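You operate a simulated robot arm through the tools that you are given. There is no shell and no other tool. Be economical: measure what you need, move in short steps, check, and stop when the job is done.

You run a simulated robot arm. Do the job below in one go: nothing can be reset, and whatever is moved stays where it is left.

JOB
Put things in order on the folding table. At the end: the white drip spout (marked "5") stands where the rubber block with the red grip stood; the rubber block with the red grip is on the green drink carton (marked "APPLE"); the grey cell from the folding table stands on top of the purple pack of berries; the teal scrubbing pad stands on top of the red rubber plug (marked "NEW"); the blue ice pack from the folding table stands where the white drip spout stood; whatever was shut is shut again. Leave all else as you found it, and nothing knocked over.

It is judged by the outcome, as a careful person would: the job done as asked, and still so three seconds after it is handed in. It fails if anything else is knocked over, pushed out of place, dropped, spilled or broken.

ROBOT AND FRAMES
A 7-joint arm with a two-finger parallel gripper, fixed in place. Base frame: the origin is at the foot of the arm, x ahead of it, y to its left, z up; the work surface is at about z = 0. Lengths are in mm, angles in rad, forces in N, time in s.
With the tool pointing down near the work surface it reaches from about 220 to 580 mm from the base axis. Its first joint turns from -1.152 to 1.152 rad. Payload 2.5 kg.
Tool frame: the origin (TCP) lies between the finger pads and is the grasp point; the fingertips stand 23 mm ahead of it; z points along the fingers, y is the line along which they close. Largest opening 94 mm; finger width 38, thickness 10; the body of the gripper, 54 by 96 mm, starts 39 mm behind the TCP.
Orientation is that of the tool frame in the base frame, as a unit quaternion [x, y, z, w]. With the fingers straight down and closing along the base's y, the tool's x points along the base's -x, its y along +y and its z along -z.

CONTROLS
- The arm moves only by the tool arm_command. Its argument "plan" is a list of rows, each a list of 7 numbers: the shift along the base's x, y, z in mm, then the turn, a rotation vector about the base's x, y, z in rad, then the opening, from 0 (shut) to 1 (fully open). In form: [[tx, ty, tz, wx, wy, wz, jaw], ...]. A call has 1 to 12 rows; each row shifts and turns the commanded pose from where the row before left it. Rows are played at 5 a second. More than 50 mm and 0.15 rad between two rows, or a gripper value outside its range, and nothing of the call is played. Where a pose cannot be reached the arm comes as near as it can. A force on the tool above 40 N (or 10 N above the force at the start of the call, whichever is more), or a blocked arm, ends the call early, and 0.2 s more pass. Each finger travels about 108 mm/s and halts on what it meets, pressing with about 33 N; the grip force reading is that of the motor and also rises with nothing between the fingers. The clock runs only during rows and for 0.2 s after the last one: add rows that do not move to give the fingers time. The reply holds the time, the measured pose of the TCP, the force on the tool along the base axes, the opening and the grip force, in the units named above and with some noise.
- Cameras (640 x 400 px; columns grow to the right, rows downward): "scene" is fixed at [152.9, -434.9, 526]; the picture's right is [0.61, -0.79, 0.00], its down [-0.52, -0.40, -0.75] and it looks along [0.60, 0.46, -0.66] (base axes); focal length 237 px, centre (320, 200). "wrist" rides on the gripper at [86, 16, -74] in the tool frame; the picture's right is [-0.18, 0.98, 0.00], its down [-0.58, -0.11, -0.81] and it looks along [-0.79, -0.15, 0.59] (tool axes); focal length 243 px, centre (320, 200). There is no depth. A picture from a camera that has moved, and an enlarged one, comes with that camera's place and axes in the base frame and with its lens. The place of the scene camera against the robot may be out by one fixed shift of up to 25 mm in any direction.
- get_image(camera): a new picture of that camera. The clock stands still meanwhile.
- enlarge(camera, box): a new picture of the part [left, top, right, bottom] of that camera's present view, enlarged. The clock stands still meanwhile.
- close_job(): hands the job in; it is judged then, once.

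Go step by step. Nothing tells you positions but the pictures and the camera data: compare them with the known pose of the tool, close in by small moves and look again before you grip or let go. The budget is 120 turns and 84 pictures, counting those below and the enlarged ones. Unless the task says otherwise, let go and move clear before handing in, and close with one line.

The tools are called after "Request:" as a command line: name --pt "numbers of a row" for each row, then --argument value for the rest, lists and objects as JSON in quotes. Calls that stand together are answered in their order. arm_command: Moves the arm, as the interface text tells. Its arguments: {"type":"object","properties":{"plan":{"type":"array"}},"required":["plan"]} The other tools are called the same way: get_image (camera) takes a picture; enlarge (camera, box) takes an enlarged picture of a part of a camera's view; close_job () hands the job in.

At the start:

```text
time: 0.0
position: [447.9, -8.0, 307.0]
ee_rot: [0.0, 1.0, 0.0, 0.0]
ft_force: [-0.1, 0.0, 0.2]
width: 94.0
finger_force: 0.0
```

scene: 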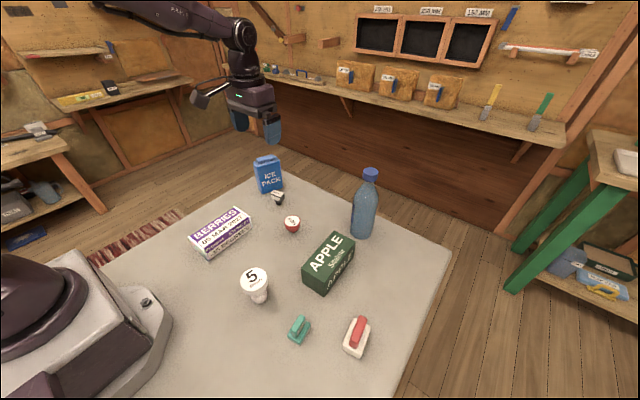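
wrist: 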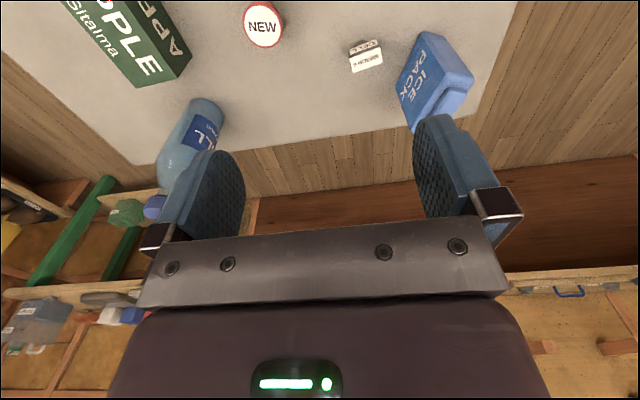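

I see the table with the ice pack, grey cell, plug, berries, apple carton, spout, scrubbing pad, red-grip block and a bottle. I'll enlarge the scene to measure them.

Request:
enlarge --camera "scene" --box '[170, 140, 330, 240]'

Request:
enlarge --camera "scene" --box '[230, 220, 390, 370]'

```text
4.00 times, centred on (250, 190) of scene
camera zoom: at [152.9, -434.9, 526.0], right [0.61, -0.79, 0.0], down [-0.52, -0.4, -0.75], along [0.6, 0.46, -0.66], focal length 947 px, centre (600, 240)
```

zoom: 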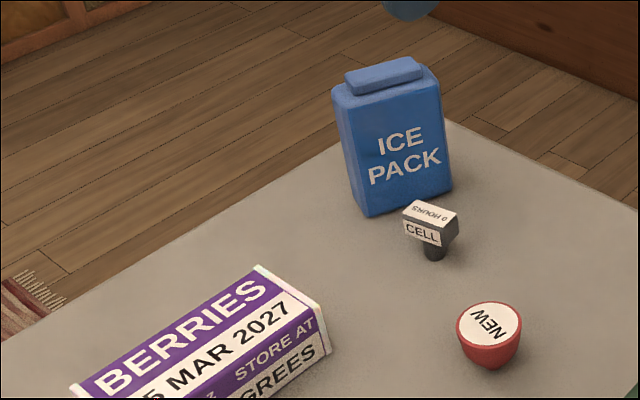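

```text
2.67 times, centred on (310, 295) of scene
camera zoom: at [152.9, -434.9, 526.0], right [0.61, -0.79, 0.0], down [-0.52, -0.4, -0.75], along [0.6, 0.46, -0.66], focal length 631 px, centre (347, -53)
```

zoom: 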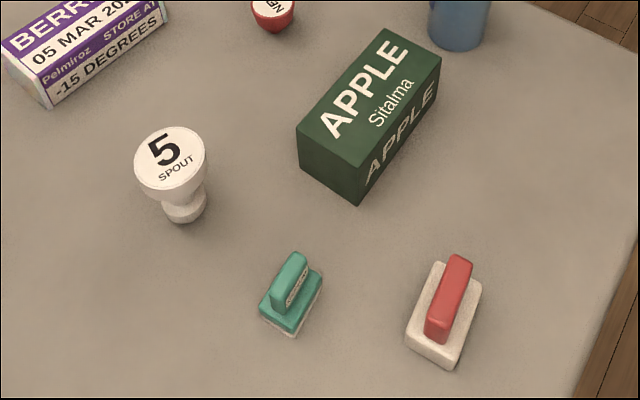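

The layout is clear and nothing is closed or lidded. I'll move the wrist camera back to overlook the spout, pad, block and carton, because the scene camera seems off by about 20 mm.

Request:
arm_command --pt "-27.2 -27.8 -7 0 0 0 1" --pt "-27.2 -27.8 -7 0 0 0 1" --pt "-27.2 -27.8 -7 0 0 0 1" --pt "-27.2 -27.8 -7 0 0 0 1" --pt "-27.2 -27.8 -7 0 0 0 1" --pt "-27.2 -27.8 -7 0 0 0 1" --pt "-27.2 -27.8 -7 0 0 0 1" --pt "-27.2 -27.8 -7 0 0 0 1" --pt "0 0 0 0 0 0 1"

Request:
get_image --camera "wrist"

Request:
get_image --camera "scene"

```text
time: 2.0
position: [231.8, -233.1, 250.2]
ee_rot: [0.0, 1.0, 0.0, 0.0]
ft_force: [0.5, -0.1, -0.5]
width: 94.0
finger_force: 0.1
```

```text
79 pictures are left
camera wrist: at [143.6, -217.2, 325.8], right [0.18, 0.98, 0.0], down [0.58, -0.11, 0.81], along [0.79, -0.15, -0.59], focal length 243 px, centre (320, 200)
```

wrist: 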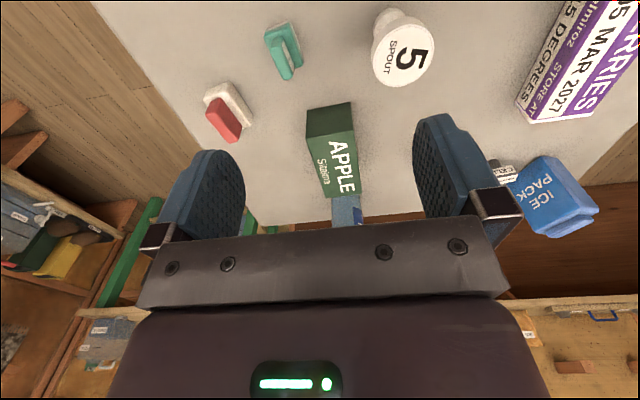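

```text
78 pictures are left
```

scene: 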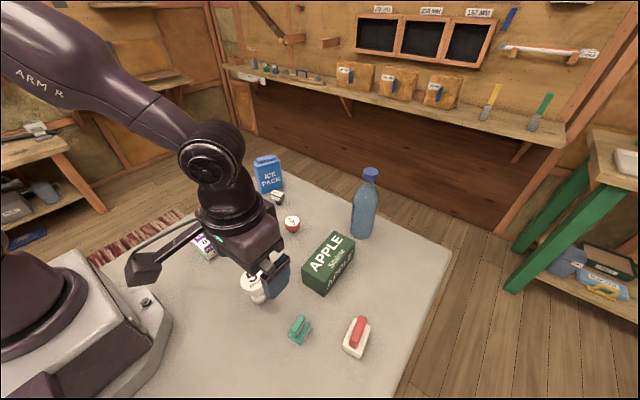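

I can see the block, pad, spout and carton. I'll enlarge this view to get the block's place and handle direction.

Request:
enlarge --camera "wrist" --box '[190, 0, 450, 200]'

```text
2.00 times, centred on (320, 100) of wrist
camera zoom: at [143.6, -217.2, 325.8], right [0.18, 0.98, 0.0], down [0.58, -0.11, 0.81], along [0.79, -0.15, -0.59], focal length 485 px, centre (320, 400)
```

zoom: 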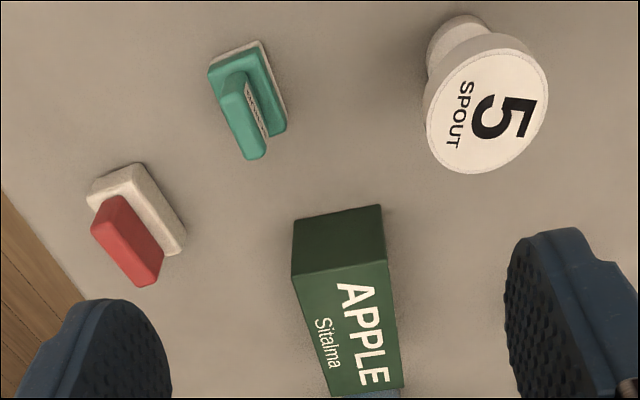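

The block sits near (320, -384) with its handle turned about 8° from x. The carton spans x 351–486, y -277 to -211, about 65 high, and the spout stands near (257, -160). I'll hover over the block and look again.

Request:
arm_command --pt "17.6 -30.2 -23 0 0 0.03 1" --pt "17.6 -30.2 -23 0 0 0.03 1" --pt "17.6 -30.2 -23 0 0 0.03 1" --pt "17.6 -30.2 -23 0 0 0.03 1" --pt "17.6 -30.2 -23 0 0 0.02 1" --pt "0 0 0 0 0 0 1"

Request:
get_image --camera "wrist"

```text
time: 3.4
position: [320.7, -387.4, 135.0]
ee_rot: [-0.07, 0.998, 0.0, 0.0]
ft_force: [0.0, -0.1, 0.0]
width: 94.1
finger_force: 0.0
```

```text
76 pictures are left
camera wrist: at [231.2, -384.2, 211.2], right [0.04, 1.0, 0.0], down [0.59, -0.03, 0.81], along [0.81, -0.04, -0.59], focal length 243 px, centre (320, 200)
```

wrist: 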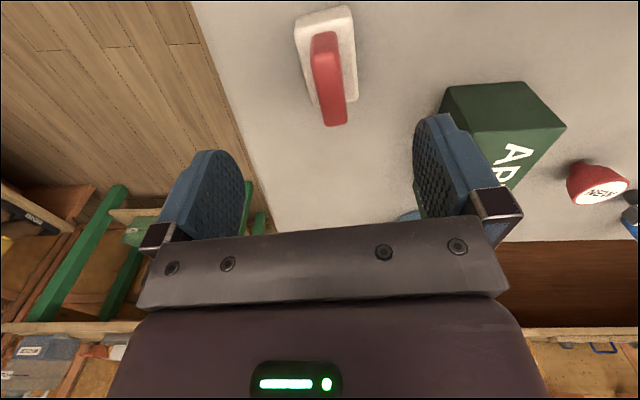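

Request:
enlarge --camera "wrist" --box '[270, 0, 398, 140]'

```text
2.86 times, centred on (334, 70) of wrist
camera zoom: at [231.2, -384.2, 211.2], right [0.04, 1.0, 0.0], down [0.59, -0.03, 0.81], along [0.81, -0.04, -0.59], focal length 693 px, centre (280, 571)
```

zoom: 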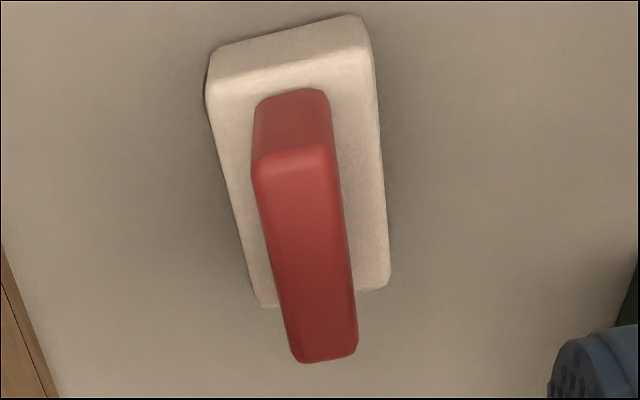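

The handle centre is about (323, -381), its top near z 56 and the base top near z 22. I'll descend part way and check the measured pose.

Request:
arm_command --pt "2 6 -20 0 0 0.01 1" --pt "0 0 -20 0 0 0 1" --pt "0 0 -10 0 0 0 1" --pt "0 0 0 0 0 0 1"

Request:
get_image --camera "wrist"

```text
time: 4.4
position: [322.1, -376.8, 86.6]
ee_rot: [-0.075, 0.997, 0.001, 0.0]
ft_force: [-0.5, -0.5, 0.6]
width: 94.1
finger_force: 0.1
```

```text
74 pictures are left
camera wrist: at [234.2, -374.7, 162.0], right [0.04, 1.0, 0.0], down [0.59, -0.02, 0.81], along [0.81, -0.03, -0.59], focal length 243 px, centre (320, 200)
```

wrist: 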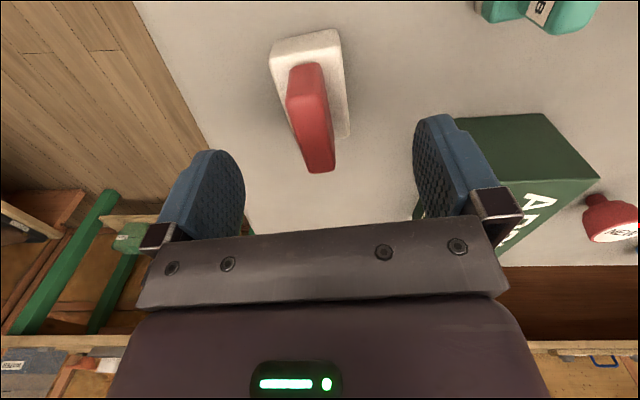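

The handle is about 4.5 mm to the -y side. I'll correct, descend to z≈51 and close.

Request:
arm_command --pt "0 -4.5 -12 0 0 0 1" --pt "0 0 -12 0 0 0 1" --pt "0 0 -11 0 0 0 1" --pt "0 0 0 0 0 0 1"

Request:
get_image --camera "wrist"

```text
time: 5.4
position: [322.7, -380.0, 52.5]
ee_rot: [-0.075, 0.997, 0.0, 0.0]
ft_force: [-0.7, 0.4, 0.5]
width: 93.8
finger_force: 0.0
```

```text
73 pictures are left
camera wrist: at [233.3, -378.3, 127.8], right [0.04, 1.0, 0.0], down [0.59, -0.02, 0.81], along [0.81, -0.03, -0.59], focal length 243 px, centre (320, 200)
```

wrist: 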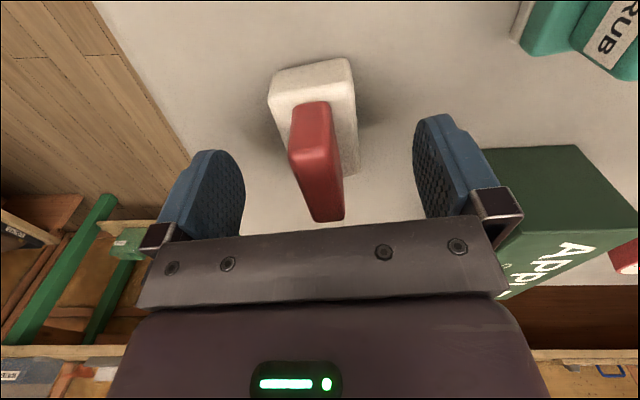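

Handle is centred between the fingers. Closing, then lifting a little.

Request:
arm_command --pt "0 0 0 0 0 0 0.5" --pt "0 0 0 0 0 0 0" --pt "0 0 0 0 0 0 0" --pt "0 0 0 0 0 0 0" --pt "0 0 15 0 0 0 0" --pt "0 0 25 0 0 0 0" --pt "0 0 0 0 0 0 0"

Request:
get_image --camera "wrist"

```text
time: 7.0
position: [322.1, -380.1, 92.0]
ee_rot: [-0.075, 0.997, 0.0, 0.0]
ft_force: [0.4, 0.1, -1.0]
width: 17.3
finger_force: 33.5
```

```text
72 pictures are left
camera wrist: at [232.6, -378.0, 167.6], right [0.04, 1.0, 0.0], down [0.59, -0.02, 0.81], along [0.81, -0.03, -0.59], focal length 243 px, centre (320, 200)
```

wrist: 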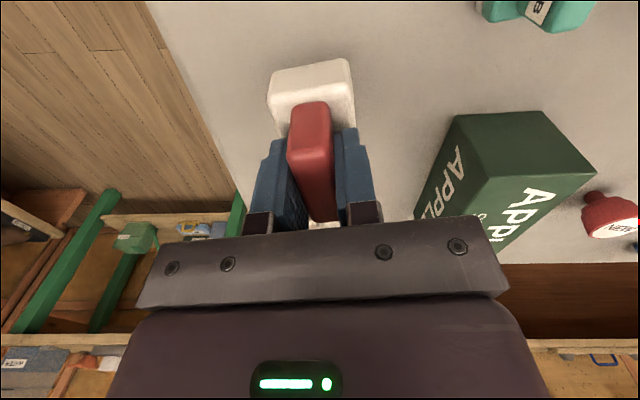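

Block is held (17 mm grip). I'll raise it and carry it over the carton centre (418, -244).

Request:
arm_command --pt "0 0 30 0 0 0 0" --pt "0 0 30 0 0 0 0" --pt "19 27 0 0 0 -0.03 0" --pt "19 27 0 0 0 -0.03 0" --pt "19 27 0 0 0 -0.03 0" --pt "19 27 0 0 0 -0.03 0" --pt "19 27 0 0 0 -0.03 0" --pt "0 0 0 0 0 0 0"

Request:
get_image --camera "wrist"

Request:
get_image --camera "scene"

```text
time: 8.8
position: [419.1, -244.6, 152.7]
ee_rot: [0.001, 1.0, 0.0, 0.0]
ft_force: [0.5, -0.2, -1.2]
width: 17.4
finger_force: 32.8
```

```text
71 pictures are left
camera wrist: at [331.3, -230.2, 228.8], right [0.18, 0.98, 0.0], down [0.58, -0.11, 0.81], along [0.79, -0.15, -0.59], focal length 243 px, centre (320, 200)
```

wrist: 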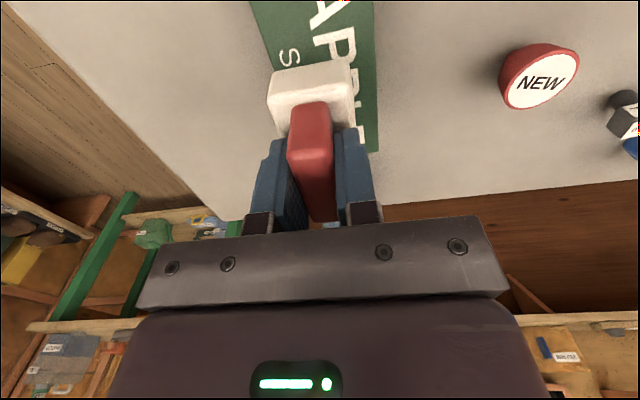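

```text
70 pictures are left
```

scene: 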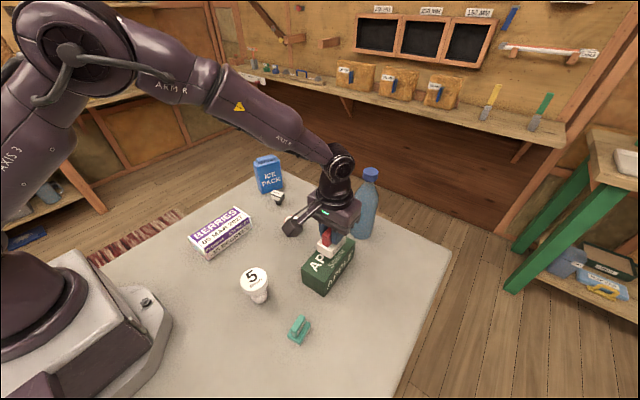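

Placement is centred on the carton (top z≈65); contact is expected at TCP z≈117. Descending gently.

Request:
arm_command --pt "0 1 -15 0 0 0 0" --pt "0 0 -12 0 0 0 0" --pt "0 0 -5 0 0 0 0" --pt "0 0 0 0 0 0 0"

Request:
enlarge --camera "scene" --box '[270, 190, 390, 300]'

```text
time: 9.8
position: [417.3, -246.6, 120.8]
ee_rot: [0.0, 1.0, 0.0, 0.0]
ft_force: [0.5, 0.8, -0.3]
width: 17.6
finger_force: 33.7
```

```text
3.64 times, centred on (330, 245) of scene
camera zoom: at [152.9, -434.9, 526.0], right [0.61, -0.79, 0.0], down [-0.52, -0.4, -0.75], along [0.6, 0.46, -0.66], focal length 861 px, centre (284, 36)
```

zoom: 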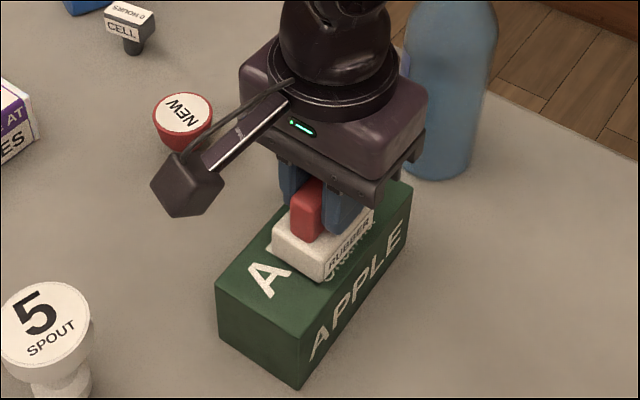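

Nearly in contact. I'll shift 3 mm to +y and step down until it touches.

Request:
arm_command --pt "0 3 0 0 0 0 0" --pt "0 0 -1.5 0 0 0 0" --pt "0 0 -1.5 0 0 0 0" --pt "0 0 0 0 0 0 0"

```text
time: 10.8
position: [417.8, -241.0, 117.9]
ee_rot: [0.0, 1.0, 0.0, 0.001]
ft_force: [-2.3, 0.9, 14.8]
width: 17.6
finger_force: 32.9
```

Contact felt. Releasing partly and rising straight up.

Request:
arm_command --pt "0 0 0.7 0 0 0 0.3" --pt "0 0 0 0 0 0 0.5" --pt "0 0 0 0 0 0 0.5" --pt "0 0 20 0 0 0 0.5" --pt "0 0 40 0 0 0 0.5" --pt "0 0 40 0 0 0 0.5"

Request:
enlarge --camera "scene" --box '[230, 190, 390, 300]'

```text
time: 12.2
position: [417.0, -242.0, 217.1]
ee_rot: [0.0, 1.0, 0.0, 0.0]
ft_force: [-0.4, 0.2, 0.3]
width: 47.0
finger_force: 0.0
```

```text
3.64 times, centred on (310, 245) of scene
camera zoom: at [152.9, -434.9, 526.0], right [0.61, -0.79, 0.0], down [-0.52, -0.4, -0.75], along [0.6, 0.46, -0.66], focal length 861 px, centre (356, 36)
```

zoom: 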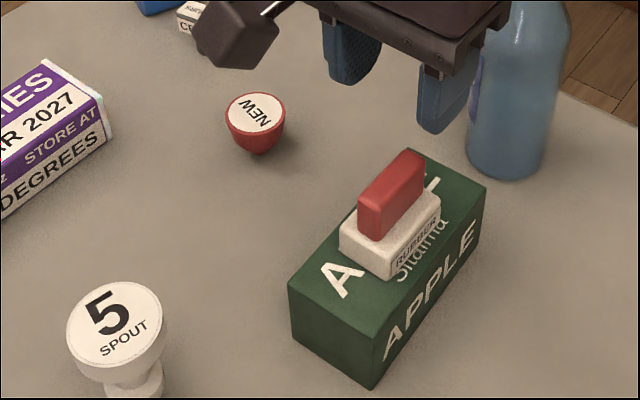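

Block is stable on the carton. Next the spout: moving to hover over it with the gripper open.

Request:
arm_command --pt "-40 20 0 0 0 0 1" --pt "-40 20 0 0 0 0 1" --pt "-40 20 -10 0 0 0 1" --pt "-40 21 -10 0 0 0 1" --pt "0 0 -10 0 0 0 1" --pt "0 0 0 0 0 0 1"

Request:
get_image --camera "wrist"

```text
time: 13.6
position: [255.7, -161.3, 185.6]
ee_rot: [0.001, 1.0, 0.0, 0.0]
ft_force: [-0.4, -0.4, -0.1]
width: 94.0
finger_force: 0.0
```

```text
67 pictures are left
camera wrist: at [168.8, -146.2, 262.0], right [0.18, 0.98, 0.0], down [0.58, -0.11, 0.81], along [0.79, -0.15, -0.59], focal length 243 px, centre (320, 200)
```

wrist: 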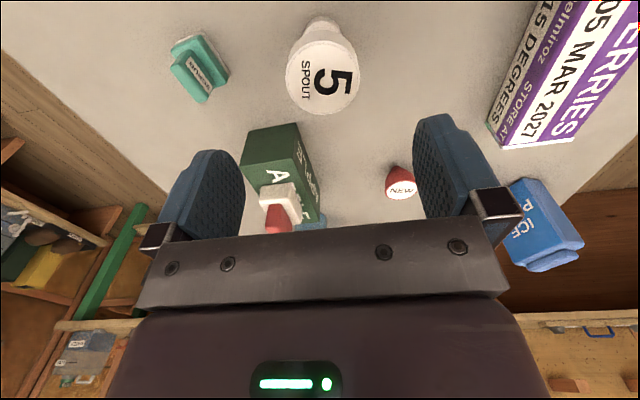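

Request:
enlarge --camera "wrist" --box '[240, 0, 400, 130]'

Request:
enlarge --camera "scene" --box '[210, 250, 310, 350]'

```text
3.08 times, centred on (320, 65) of wrist
camera zoom: at [168.8, -146.2, 262.0], right [0.18, 0.98, 0.0], down [0.58, -0.11, 0.81], along [0.79, -0.15, -0.59], focal length 746 px, centre (320, 615)
```

zoom: 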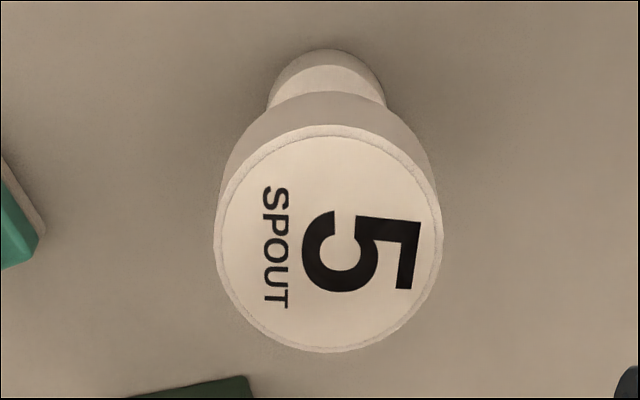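

```text
4.00 times, centred on (260, 300) of scene
camera zoom: at [152.9, -434.9, 526.0], right [0.61, -0.79, 0.0], down [-0.52, -0.4, -0.75], along [0.6, 0.46, -0.66], focal length 947 px, centre (560, -200)
```

zoom: 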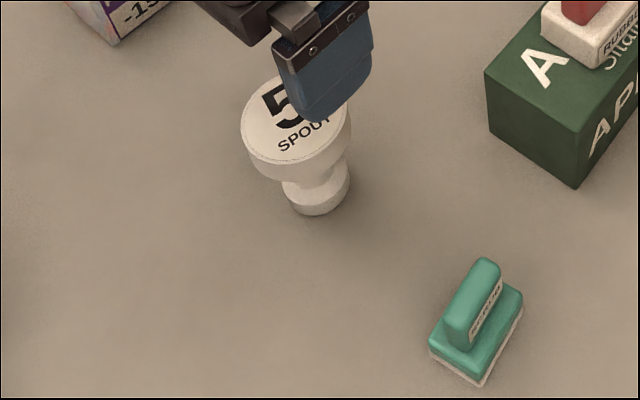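

The spout is centred near (262, -160), about 75 high with a 56 mm head. I'll descend over the head to TCP z≈66, checking on the way.

Request:
arm_command --pt "6 1 -25 0 0 0 1" --pt "0 0 -25 0 0 0 1" --pt "0 0 -25 0 0 0 1" --pt "0 0 0 0 0 0 1"

Request:
get_image --camera "wrist"

```text
time: 14.6
position: [262.1, -160.1, 110.2]
ee_rot: [0.0, 1.0, 0.0, -0.001]
ft_force: [0.1, 0.2, 0.7]
width: 94.0
finger_force: 0.1
```

```text
64 pictures are left
camera wrist: at [174.9, -144.7, 186.0], right [0.18, 0.98, 0.0], down [0.58, -0.11, 0.81], along [0.79, -0.15, -0.59], focal length 243 px, centre (320, 200)
```

wrist: 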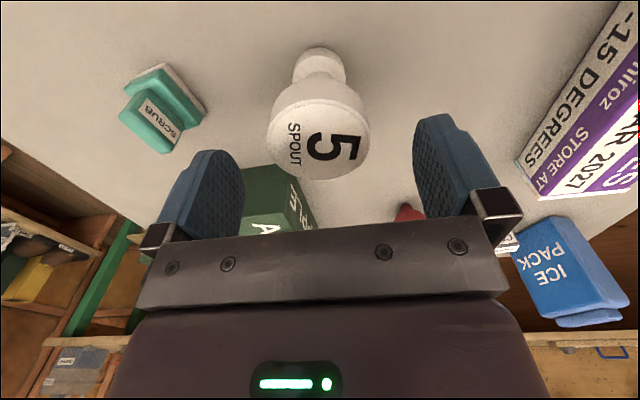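

Well centred. Descending to z≈66 and gripping the head.

Request:
arm_command --pt "1 -1 -22 0 0 0 1" --pt "0 0 -22 0 0 0 1" --pt "0 0 0 0 0 0 1" --pt "0 0 0 0 0 0 0.7" --pt "0 0 0 0 0 0 0.4" --pt "0 0 0 0 0 0 0.4" --pt "0 0 0 0 0 0 0.4"

Request:
get_image --camera "wrist"

```text
time: 16.2
position: [264.2, -160.0, 67.2]
ee_rot: [0.0, 1.0, 0.001, 0.0]
ft_force: [0.4, 0.1, 0.2]
width: 53.0
finger_force: 32.7
```

```text
63 pictures are left
camera wrist: at [175.9, -145.2, 142.1], right [0.18, 0.98, 0.0], down [0.58, -0.11, 0.81], along [0.79, -0.15, -0.59], focal length 243 px, centre (320, 200)
```

wrist: 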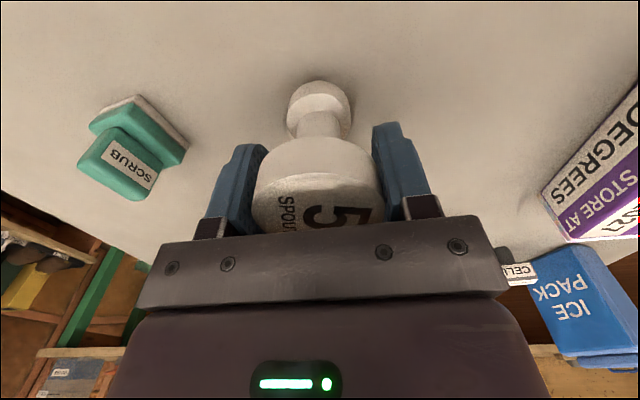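

Spout is held. Lifting and carrying it to the block's old spot (323, -381).

Request:
arm_command --pt "0 0 15 0 0 0 0.4" --pt "0 0 35 0 0 0 0.4" --pt "0 0 35 0 0 0 0.4" --pt "10 -37 0 0 0 0 0.4" --pt "10 -37 0 0 0 0 0.4" --pt "10 -37 0 0 0 0 0.4" --pt "10 -37 0 0 0 0 0.4" --pt "10 -37 0 0 0 0 0.4" --pt "9 -36.5 0 0 0 0 0.4" --pt "0 0 0 0 0 0 0.4"

Request:
get_image --camera "wrist"

```text
time: 18.4
position: [321.2, -381.5, 153.2]
ee_rot: [0.0, 1.0, 0.0, 0.0]
ft_force: [-0.8, 0.2, -1.6]
width: 53.2
finger_force: 33.6
```

```text
62 pictures are left
camera wrist: at [233.7, -365.7, 228.5], right [0.18, 0.98, 0.0], down [0.58, -0.11, 0.81], along [0.79, -0.15, -0.59], focal length 243 px, centre (320, 200)
```

wrist: 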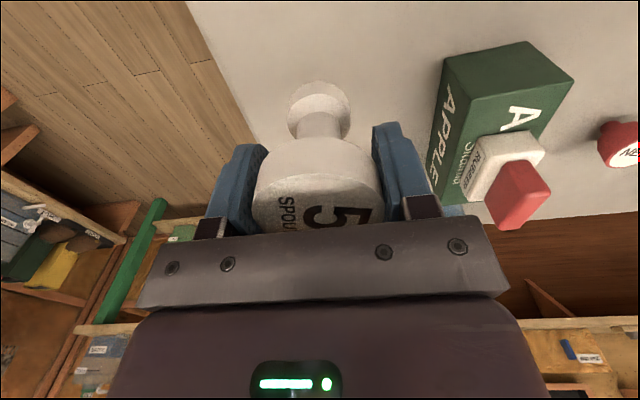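

Over the target. Lowering to just above the table, then touching down.

Request:
arm_command --pt "1 0 -30 0 0 0 0.4" --pt "0 0 -30 0 0 0 0.4" --pt "0 0 -20 0 0 0 0.4" --pt "0 0 -2 0 0 0 0.4" --pt "0 0 0 0 0 0 0.4"

```text
time: 19.6
position: [322.2, -382.7, 71.4]
ee_rot: [0.0, 1.0, 0.0, 0.0]
ft_force: [-0.5, 0.1, -1.0]
width: 53.0
finger_force: 33.5
```

Request:
arm_command --pt "0 0 -1.5 0 0 0 0.4" --pt "0 0 -1.5 0 0 0 0.4" --pt "0 0 0 0 0 0 0.4"

Request:
enlarge --camera "scene" --box '[290, 270, 420, 390]'

```text
time: 20.4
position: [323.2, -381.5, 67.3]
ee_rot: [0.0, 1.0, 0.0, 0.0]
ft_force: [0.3, -0.4, -1.2]
width: 53.0
finger_force: 32.8
```

```text
3.33 times, centred on (355, 330) of scene
camera zoom: at [152.9, -434.9, 526.0], right [0.61, -0.79, 0.0], down [-0.52, -0.4, -0.75], along [0.6, 0.46, -0.66], focal length 789 px, centre (203, -233)
```

zoom: 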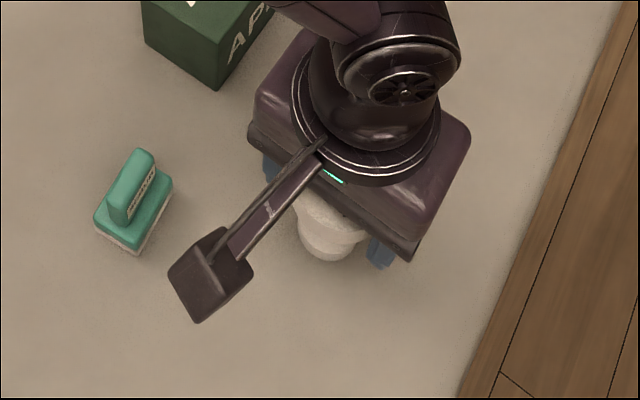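

I'm just short of contact. Stepping down in 1 mm rows until force shows.

Request:
arm_command --pt "0 0 -1 0 0 0 0.4" --pt "0 0 0 0 0 0 0.4"

```text
time: 21.0
position: [322.1, -381.5, 67.1]
ee_rot: [0.0, 1.0, 0.0, 0.001]
ft_force: [0.1, 0.1, -0.8]
width: 53.2
finger_force: 32.7
```

Request:
arm_command --pt "0 0 -1 0 0 0 0.4" --pt "0 0 0 0 0 0 0.4"

```text
time: 21.6
position: [324.1, -382.0, 67.4]
ee_rot: [0.0, 1.0, 0.0, -0.001]
ft_force: [1.1, -0.2, -0.9]
width: 53.1
finger_force: 32.9
```

Request:
arm_command --pt "0 0 -1 0 0 0 0.4" --pt "0 0 0 0 0 0 0.4"

```text
time: 22.2
position: [323.3, -382.9, 66.2]
ee_rot: [-0.001, 1.0, -0.002, -0.001]
ft_force: [-2.8, 3.0, 11.5]
width: 53.0
finger_force: 32.7
```

Touchdown felt (11 N). Releasing and rising.

Request:
arm_command --pt "0 0 0.5 0 0 0 0.65" --pt "0 0 0 0 0 0 0.9" --pt "0 0 0 0 0 0 1" --pt "0 0 0 0 0 0 1" --pt "0 0 25 0 0 0 1" --pt "0 0 45 0 0 0 1" --pt "0 0 45 0 0 0 1" --pt "0 0 45 0 0 0 1"

Request:
get_image --camera "scene"

```text
time: 24.0
position: [323.0, -380.0, 225.2]
ee_rot: [0.0, 1.0, 0.0, 0.0]
ft_force: [0.3, 0.0, -0.6]
width: 93.8
finger_force: 0.0
```

```text
60 pictures are left
```

scene: 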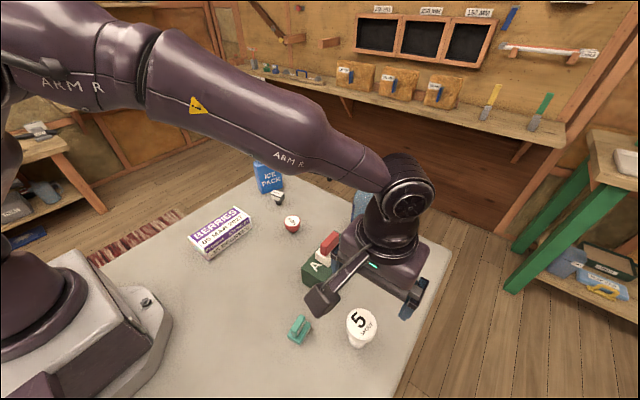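

The spout stands on the block's old spot. Next I'll move to view the ice pack and the cell.

Request:
arm_command --pt "0 46 5 0 0 0 1" --pt "0 46 5 0 0 0 1" --pt "0 46 5 0 0 0 1" --pt "0 46 5 0 0 0 1" --pt "0 46 5 0 0 0 1" --pt "0 46 0 0 0 0 1" --pt "20 42 0 0 0 0 1" --pt "20 42 0 0 0 0 1" --pt "20 42 0 0 0 0 1" --pt "20 36 0 0 0 0 1" --pt "0 0 0 0 0 0 1"

Request:
get_image --camera "wrist"

Request:
enlarge --camera "wrist" --box '[240, 0, 440, 125]'

```text
time: 26.4
position: [406.3, 55.5, 250.2]
ee_rot: [0.001, 1.0, -0.001, 0.0]
ft_force: [-0.1, 0.2, -0.8]
width: 93.8
finger_force: 0.1
```

```text
59 pictures are left
camera wrist: at [318.3, 71.5, 325.6], right [0.18, 0.98, 0.0], down [0.58, -0.11, 0.81], along [0.79, -0.15, -0.59], focal length 243 px, centre (320, 200)
```

wrist: 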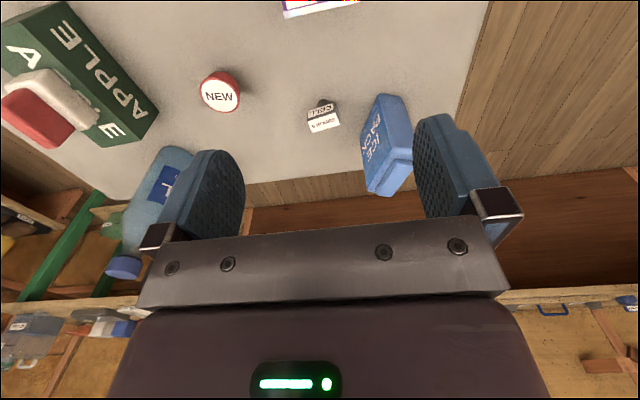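

```text
3.20 times, centred on (340, 62) of wrist
camera zoom: at [318.3, 71.5, 325.6], right [0.18, 0.98, 0.0], down [0.58, -0.11, 0.81], along [0.79, -0.15, -0.59], focal length 776 px, centre (256, 640)
```

zoom: 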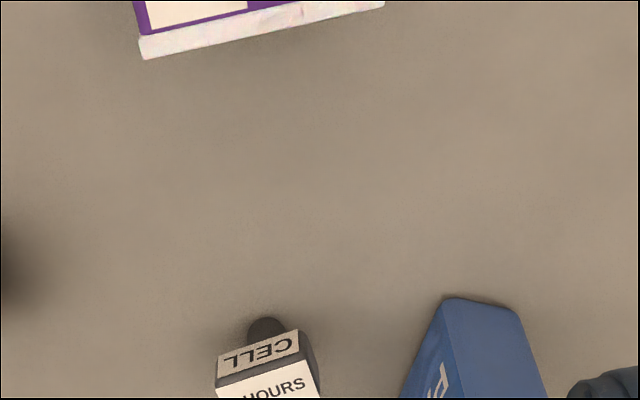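

Request:
enlarge --camera "wrist" --box '[295, 85, 425, 205]'

```text
3.33 times, centred on (360, 145) of wrist
camera zoom: at [318.3, 71.5, 325.6], right [0.18, 0.98, 0.0], down [0.58, -0.11, 0.81], along [0.79, -0.15, -0.59], focal length 809 px, centre (187, 383)
```

zoom: 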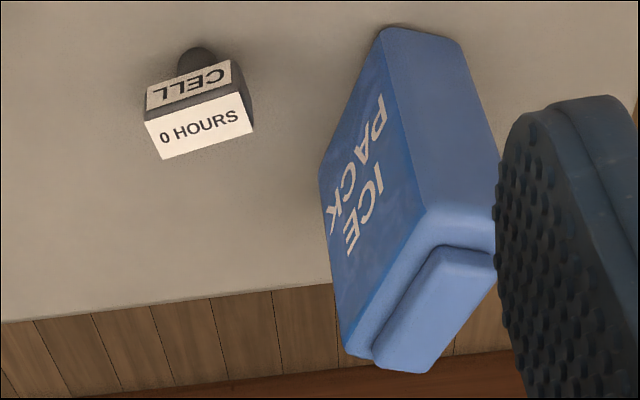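

The ice pack is about 82 × 34 and 110 tall plus a cap, centred near (563, 119) and turned about -22°. The cell's foot is near (516, 38). I'll hover above the ice pack with matching yaw.

Request:
arm_command --pt "30 12 0 0 0 -0.08 1" --pt "30 12 0 0 0 -0.08 1" --pt "30 12 -20 0 0 -0.08 1" --pt "30 13 -20 0 0 -0.08 1" --pt "30 13 -20 0 0 -0.06 1" --pt "0 0 0 0 0 0 1" --pt "0 0 0 0 0 0 1"

Request:
get_image --camera "wrist"

Request:
get_image --camera "scene"

```text
time: 28.0
position: [554.9, 121.2, 192.2]
ee_rot: [0.189, 0.982, 0.0, 0.0]
ft_force: [-0.8, 0.0, 0.4]
width: 94.3
finger_force: 0.0
```

```text
56 pictures are left
camera wrist: at [479.9, 166.8, 267.5], right [0.54, 0.84, 0.0], down [0.5, -0.32, 0.81], along [0.68, -0.43, -0.59], focal length 243 px, centre (320, 200)
```

wrist: 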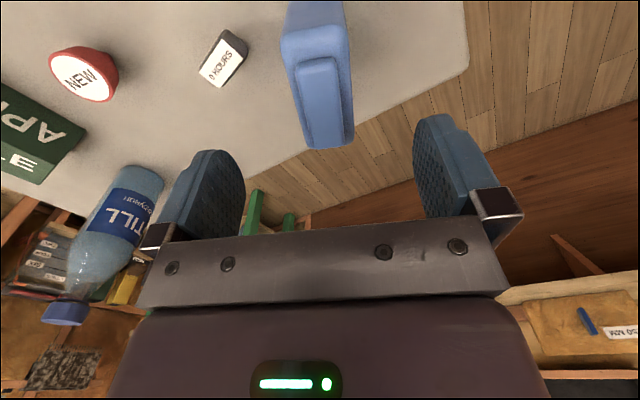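

```text
55 pictures are left
```

scene: 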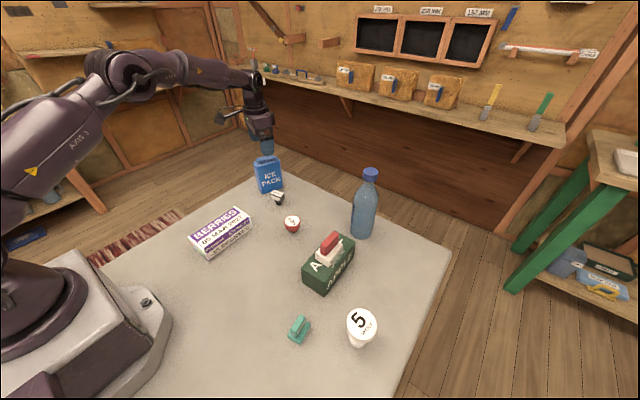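

Cap and body confirm centre ≈(562, 119), yaw -23°. Shifting 7 mm out and descending part way, then checking.

Request:
arm_command --pt "7 -2 -15 0 0 -0.01 1" --pt "0 0 -20 0 0 0 1" --pt "0 0 -10 0 0 0 1" --pt "0 0 0 0 0 0 1" --pt "0 0 0 0 0 0 1"

Request:
get_image --camera "wrist"

```text
time: 29.2
position: [561.1, 119.0, 148.0]
ee_rot: [0.194, 0.981, 0.0, 0.0]
ft_force: [0.1, -0.2, 0.3]
width: 93.9
finger_force: 0.1
```

```text
54 pictures are left
camera wrist: at [486.4, 164.4, 222.3], right [0.54, 0.84, 0.0], down [0.5, -0.32, 0.81], along [0.68, -0.44, -0.59], focal length 243 px, centre (320, 200)
```

wrist: 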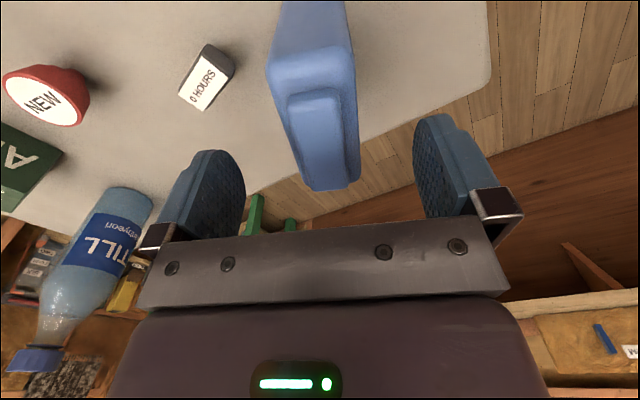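

Aligned and reachable. Descending to z≈94 and gripping.

Request:
arm_command --pt "0 0 -20 0 0 0 1" --pt "0 0 -20 0 0 0 1" --pt "0 0 -14 0 0 0 1" --pt "0 0 0 0 0 0 1" --pt "0 0 0 0 0 0 0.6" --pt "0 0 0 0 0 0 0.2" --pt "0 0 0 0 0 0 0.1" --pt "0 0 0 0 0 0 0.1"

Request:
get_image --camera "wrist"

```text
time: 31.0
position: [561.5, 118.3, 93.2]
ee_rot: [0.193, 0.981, 0.003, 0.002]
ft_force: [3.7, 6.2, 20.6]
width: 39.8
finger_force: 32.6
```

```text
53 pictures are left
camera wrist: at [486.3, 165.3, 168.3], right [0.54, 0.84, 0.01], down [0.49, -0.32, 0.81], along [0.68, -0.44, -0.59], focal length 243 px, centre (320, 200)
```

wrist: 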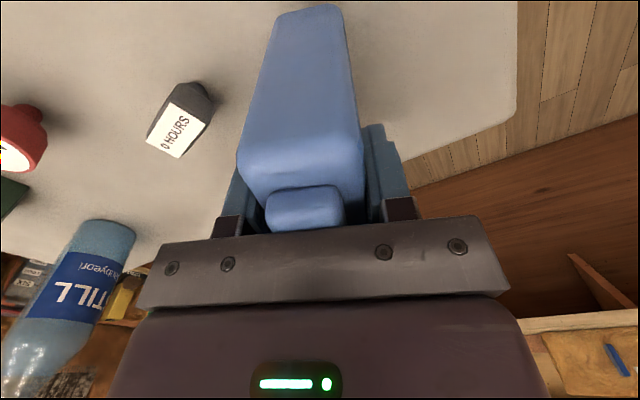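

The palm seems to be pressing the cap (20 N). I'll open a bit, rise 5 mm, re-grip, then lift.

Request:
arm_command --pt "0 0 0 0 0 0 0.6" --pt "0 0 5 0 0 0 0.6" --pt "0 0 0 0 0 0 0.6" --pt "0 0 0 0 0 0 0.1" --pt "0 0 0 0 0 0 0.1" --pt "0 0 0 0 0 0 0.1"

```text
time: 32.4
position: [560.3, 118.0, 96.4]
ee_rot: [0.194, 0.981, 0.0, 0.0]
ft_force: [0.5, 0.7, 0.1]
width: 40.0
finger_force: 33.2
```

Clean grip, no residual force. Lifting 80 mm.

Request:
arm_command --pt "0 0 15 0 0 0 0.1" --pt "0 0 25 0 0 0 0.1" --pt "0 0 40 0 0 0 0.1" --pt "0 0 0 0 0 0 0.1"

Request:
get_image --camera "scene"

```text
time: 33.4
position: [558.7, 115.8, 178.7]
ee_rot: [0.194, 0.981, 0.0, 0.0]
ft_force: [0.2, -0.5, -3.8]
width: 40.2
finger_force: 32.8
```

```text
52 pictures are left
```

scene: 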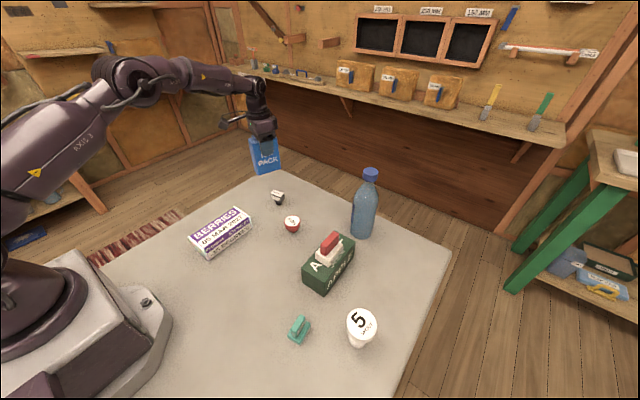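

Ice pack is held upright. Carrying it to the spout's old spot (264, -160).

Request:
arm_command --pt "-33 -31 0 0 0 0 0.1" --pt "-33 -31 0 0 0 0 0.1" --pt "-33 -31 0 0 0 0 0.1" --pt "-33 -31 0 0 0 0 0.1" --pt "-33 -31 0 0 0 0 0.1" --pt "-33 -31 0 0 0 0 0.1" --pt "-33 -31 0 0 0 0 0.1" --pt "-33 -31 0 0 0 0 0.1" --pt "-32 -29 0 0 0 0 0.1" --pt "0 0 0 0 0 0 0.1"

Request:
get_image --camera "scene"

```text
time: 35.6
position: [262.9, -160.6, 178.8]
ee_rot: [0.194, 0.981, 0.0, 0.0]
ft_force: [0.2, 0.0, -2.9]
width: 40.0
finger_force: 32.9
```

```text
51 pictures are left
```

scene: 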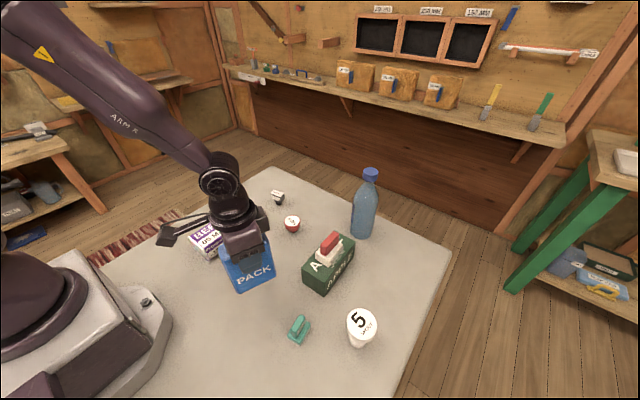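

Lowering to just above the table.

Request:
arm_command --pt "1 0 -30 0 0 0 0.1" --pt "0 0 -30 0 0 0 0.1" --pt "0 0 -17 0 0 0 0.1" --pt "0 0 0 0 0 0 0.1"

```text
time: 36.6
position: [264.2, -160.9, 100.6]
ee_rot: [0.193, 0.981, 0.0, 0.0]
ft_force: [-1.0, 0.1, -3.9]
width: 39.8
finger_force: 33.1
```

Request:
arm_command --pt "0 0 -1.5 0 0 0 0.1" --pt "0 0 -1 0 0 0 0.1" --pt "0 0 0 0 0 0 0.1"

```text
time: 37.4
position: [264.9, -160.0, 96.8]
ee_rot: [0.194, 0.981, 0.0, 0.0]
ft_force: [0.1, 0.2, -3.9]
width: 39.7
finger_force: 33.2
```

Request:
arm_command --pt "0 0 -1 0 0 0 0.1" --pt "0 0 0 0 0 0 0.1"

```text
time: 38.0
position: [266.2, -160.2, 96.9]
ee_rot: [0.194, 0.981, 0.0, -0.001]
ft_force: [0.2, -0.1, -3.8]
width: 39.8
finger_force: 32.8
```

Request:
arm_command --pt "0 0 -1 0 0 0 0.1" --pt "0 0 0 0 0 0 0.1"

```text
time: 38.6
position: [264.9, -159.3, 94.7]
ee_rot: [0.193, 0.981, 0.001, 0.0]
ft_force: [-1.4, 0.1, -3.6]
width: 39.7
finger_force: 33.2
```

Request:
arm_command --pt "0 0 -1 0 0 0 0.1" --pt "0 0 0 0 0 0 0.1"

Request:
enlarge --camera "scene" --box '[200, 220, 310, 320]'

```text
time: 39.2
position: [266.4, -160.4, 94.8]
ee_rot: [0.193, 0.981, 0.0, 0.001]
ft_force: [-0.7, 0.6, 9.8]
width: 39.9
finger_force: 32.8
```

```text
4.00 times, centred on (255, 270) of scene
camera zoom: at [152.9, -434.9, 526.0], right [0.61, -0.79, 0.0], down [-0.52, -0.4, -0.75], along [0.6, 0.46, -0.66], focal length 947 px, centre (580, -80)
```

zoom: 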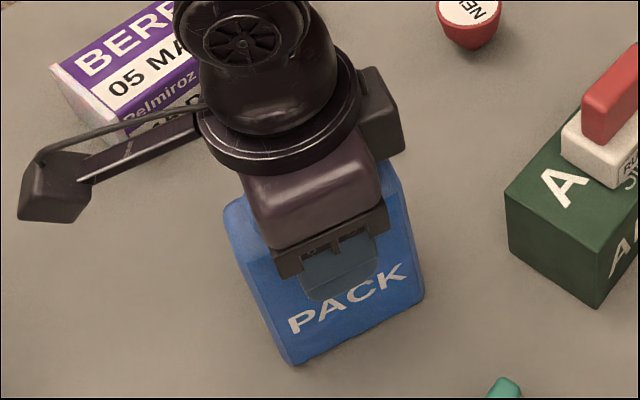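

Touched down. Releasing and rising straight up.

Request:
arm_command --pt "0 0 0.5 0 0 0 0.5" --pt "0 0 0 0 0 0 0.8" --pt "0 0 0 0 0 0 0.8" --pt "0 0 20 0 0 0 0.8" --pt "0 0 45 0 0 0 0.8" --pt "0 0 45 0 0 0 0.8" --pt "0 0 20 0 0 0 0.8"

Request:
get_image --camera "scene"

```text
time: 40.8
position: [268.5, -161.1, 223.6]
ee_rot: [0.194, 0.981, 0.0, -0.001]
ft_force: [-0.1, 0.1, 0.3]
width: 75.2
finger_force: 0.1
```

```text
49 pictures are left
```

scene: 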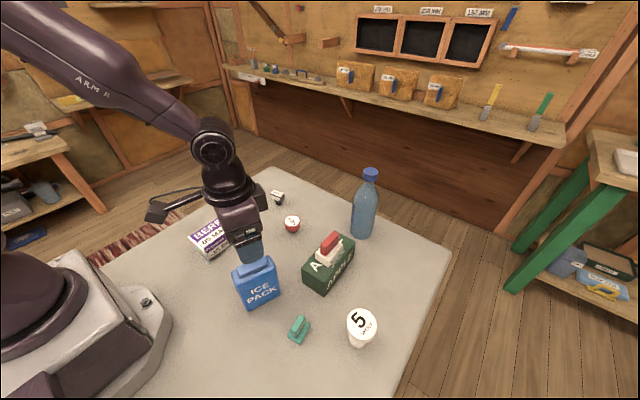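

Ice pack stands on the spout's old spot. Now moving to view the berries pack and resetting yaw.

Request:
arm_command --pt "0 38 5 0 0 0.08 1" --pt "0 38 5 0 0 0.08 1" --pt "0 38 5 0 0 0.08 1" --pt "0 38 5 0 0 0.08 1" --pt "0 38 0 0 0 0.07 1" --pt "0 0 0 0 0 0 1"

Request:
get_image --camera "wrist"

```text
time: 42.2
position: [265.6, 32.0, 244.8]
ee_rot: [0.0, 1.0, 0.0, 0.001]
ft_force: [-0.3, -0.3, -0.4]
width: 93.8
finger_force: 0.0
```

```text
48 pictures are left
camera wrist: at [177.7, 46.7, 321.0], right [0.18, 0.98, 0.0], down [0.58, -0.11, 0.81], along [0.79, -0.15, -0.59], focal length 243 px, centre (320, 200)
```

wrist: 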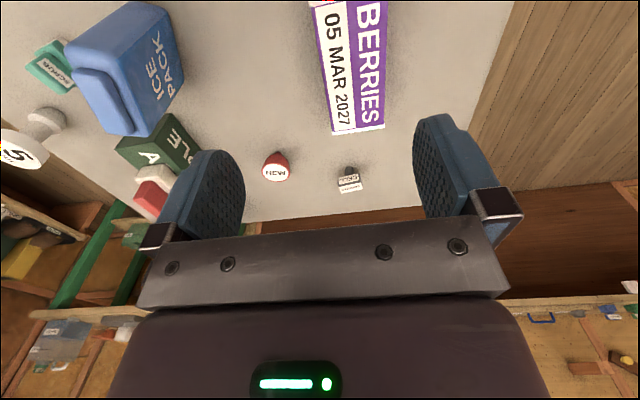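

Berries pack top spans about x 250–395, y 22–94, z≈50. Now closer to the cell.

Request:
arm_command --pt "39 1 -10 0 0 0 1" --pt "39 1 -20 0 0 0 1" --pt "39 1 -20 0 0 0 1" --pt "39 1 -20 0 0 0 1" --pt "39 1 -20 0 0 0 1" --pt "39 1 -20 0 0 0 1" --pt "0 0 0 0 0 0 1"

Request:
get_image --camera "wrist"

Request:
enlarge --camera "wrist" --box '[240, 0, 400, 130]'

```text
time: 43.8
position: [500.3, 35.4, 134.5]
ee_rot: [0.001, 1.0, 0.001, 0.0]
ft_force: [0.0, 0.2, 0.5]
width: 93.6
finger_force: 0.0
```

```text
47 pictures are left
camera wrist: at [411.8, 49.7, 210.1], right [0.18, 0.98, 0.0], down [0.58, -0.11, 0.81], along [0.79, -0.15, -0.59], focal length 243 px, centre (320, 200)
```

wrist: 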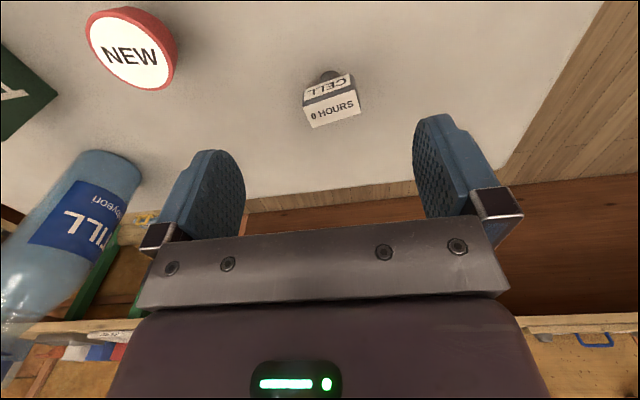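

```text
3.08 times, centred on (320, 65) of wrist
camera zoom: at [411.8, 49.7, 210.1], right [0.18, 0.98, 0.0], down [0.58, -0.11, 0.81], along [0.79, -0.15, -0.59], focal length 746 px, centre (320, 615)
```

zoom: 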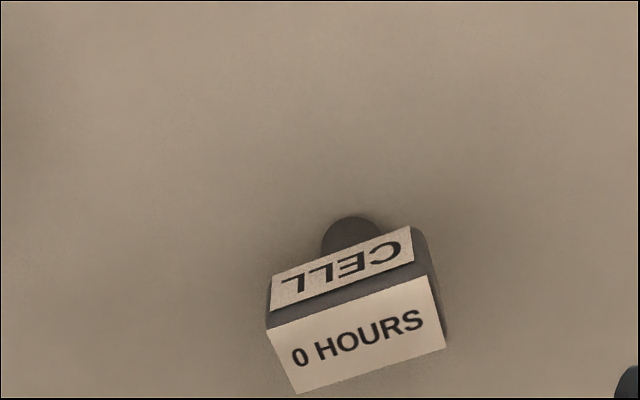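

The cell's head is 40 × 20, centre (521.5, 38.6), top z≈43, turned about 7°; I'll grip it across its 40 mm ends. Approaching to z≈75.

Request:
arm_command --pt "21 3 -20 0 0 0.12 1" --pt "0 0 -20 0 0 0 1" --pt "0 0 -18 0 0 0 1" --pt "0 0 0 0 0 0 1"

Request:
get_image --camera "wrist"

```text
time: 44.8
position: [521.2, 39.9, 78.2]
ee_rot: [-0.061, 0.998, 0.0, 0.001]
ft_force: [-0.2, -0.2, 0.3]
width: 94.1
finger_force: 0.0
```

```text
45 pictures are left
camera wrist: at [431.6, 44.3, 153.2], right [0.07, 1.0, 0.0], down [0.59, -0.04, 0.81], along [0.8, -0.05, -0.59], focal length 243 px, centre (320, 200)
```

wrist: 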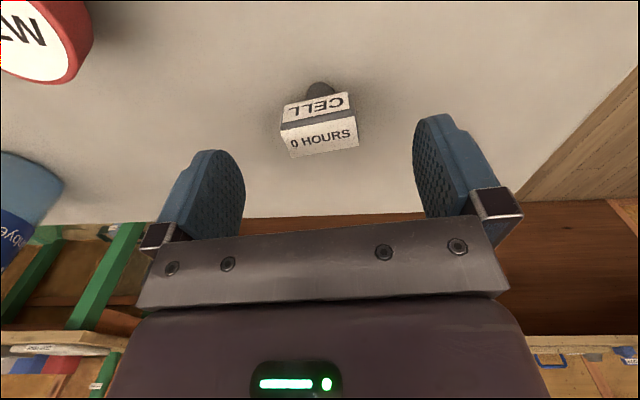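

Aligned; small extra yaw, descend to z≈39 and grip.

Request:
arm_command --pt "0 0 -20 0 0 0.04 1" --pt "0 0 -19 0 0 0 1" --pt "0 0 0 0 0 0 1" --pt "0 0 0 0 0 0 0.6" --pt "0 0 0 0 0 0 0.3" --pt "0 0 0 0 0 0 0.3" --pt "0 0 0 0 0 0 0.3"

Request:
get_image --camera "wrist"

```text
time: 46.4
position: [520.3, 39.6, 37.1]
ee_rot: [-0.081, 0.997, -0.001, 0.0]
ft_force: [0.7, 0.6, 0.5]
width: 41.2
finger_force: 33.6
```

```text
44 pictures are left
camera wrist: at [431.1, 40.3, 112.7], right [0.03, 1.0, 0.0], down [0.59, -0.01, 0.81], along [0.81, -0.02, -0.59], focal length 243 px, centre (320, 200)
```

wrist: 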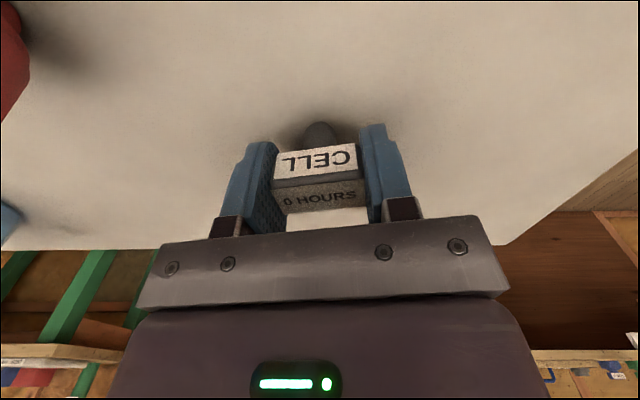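

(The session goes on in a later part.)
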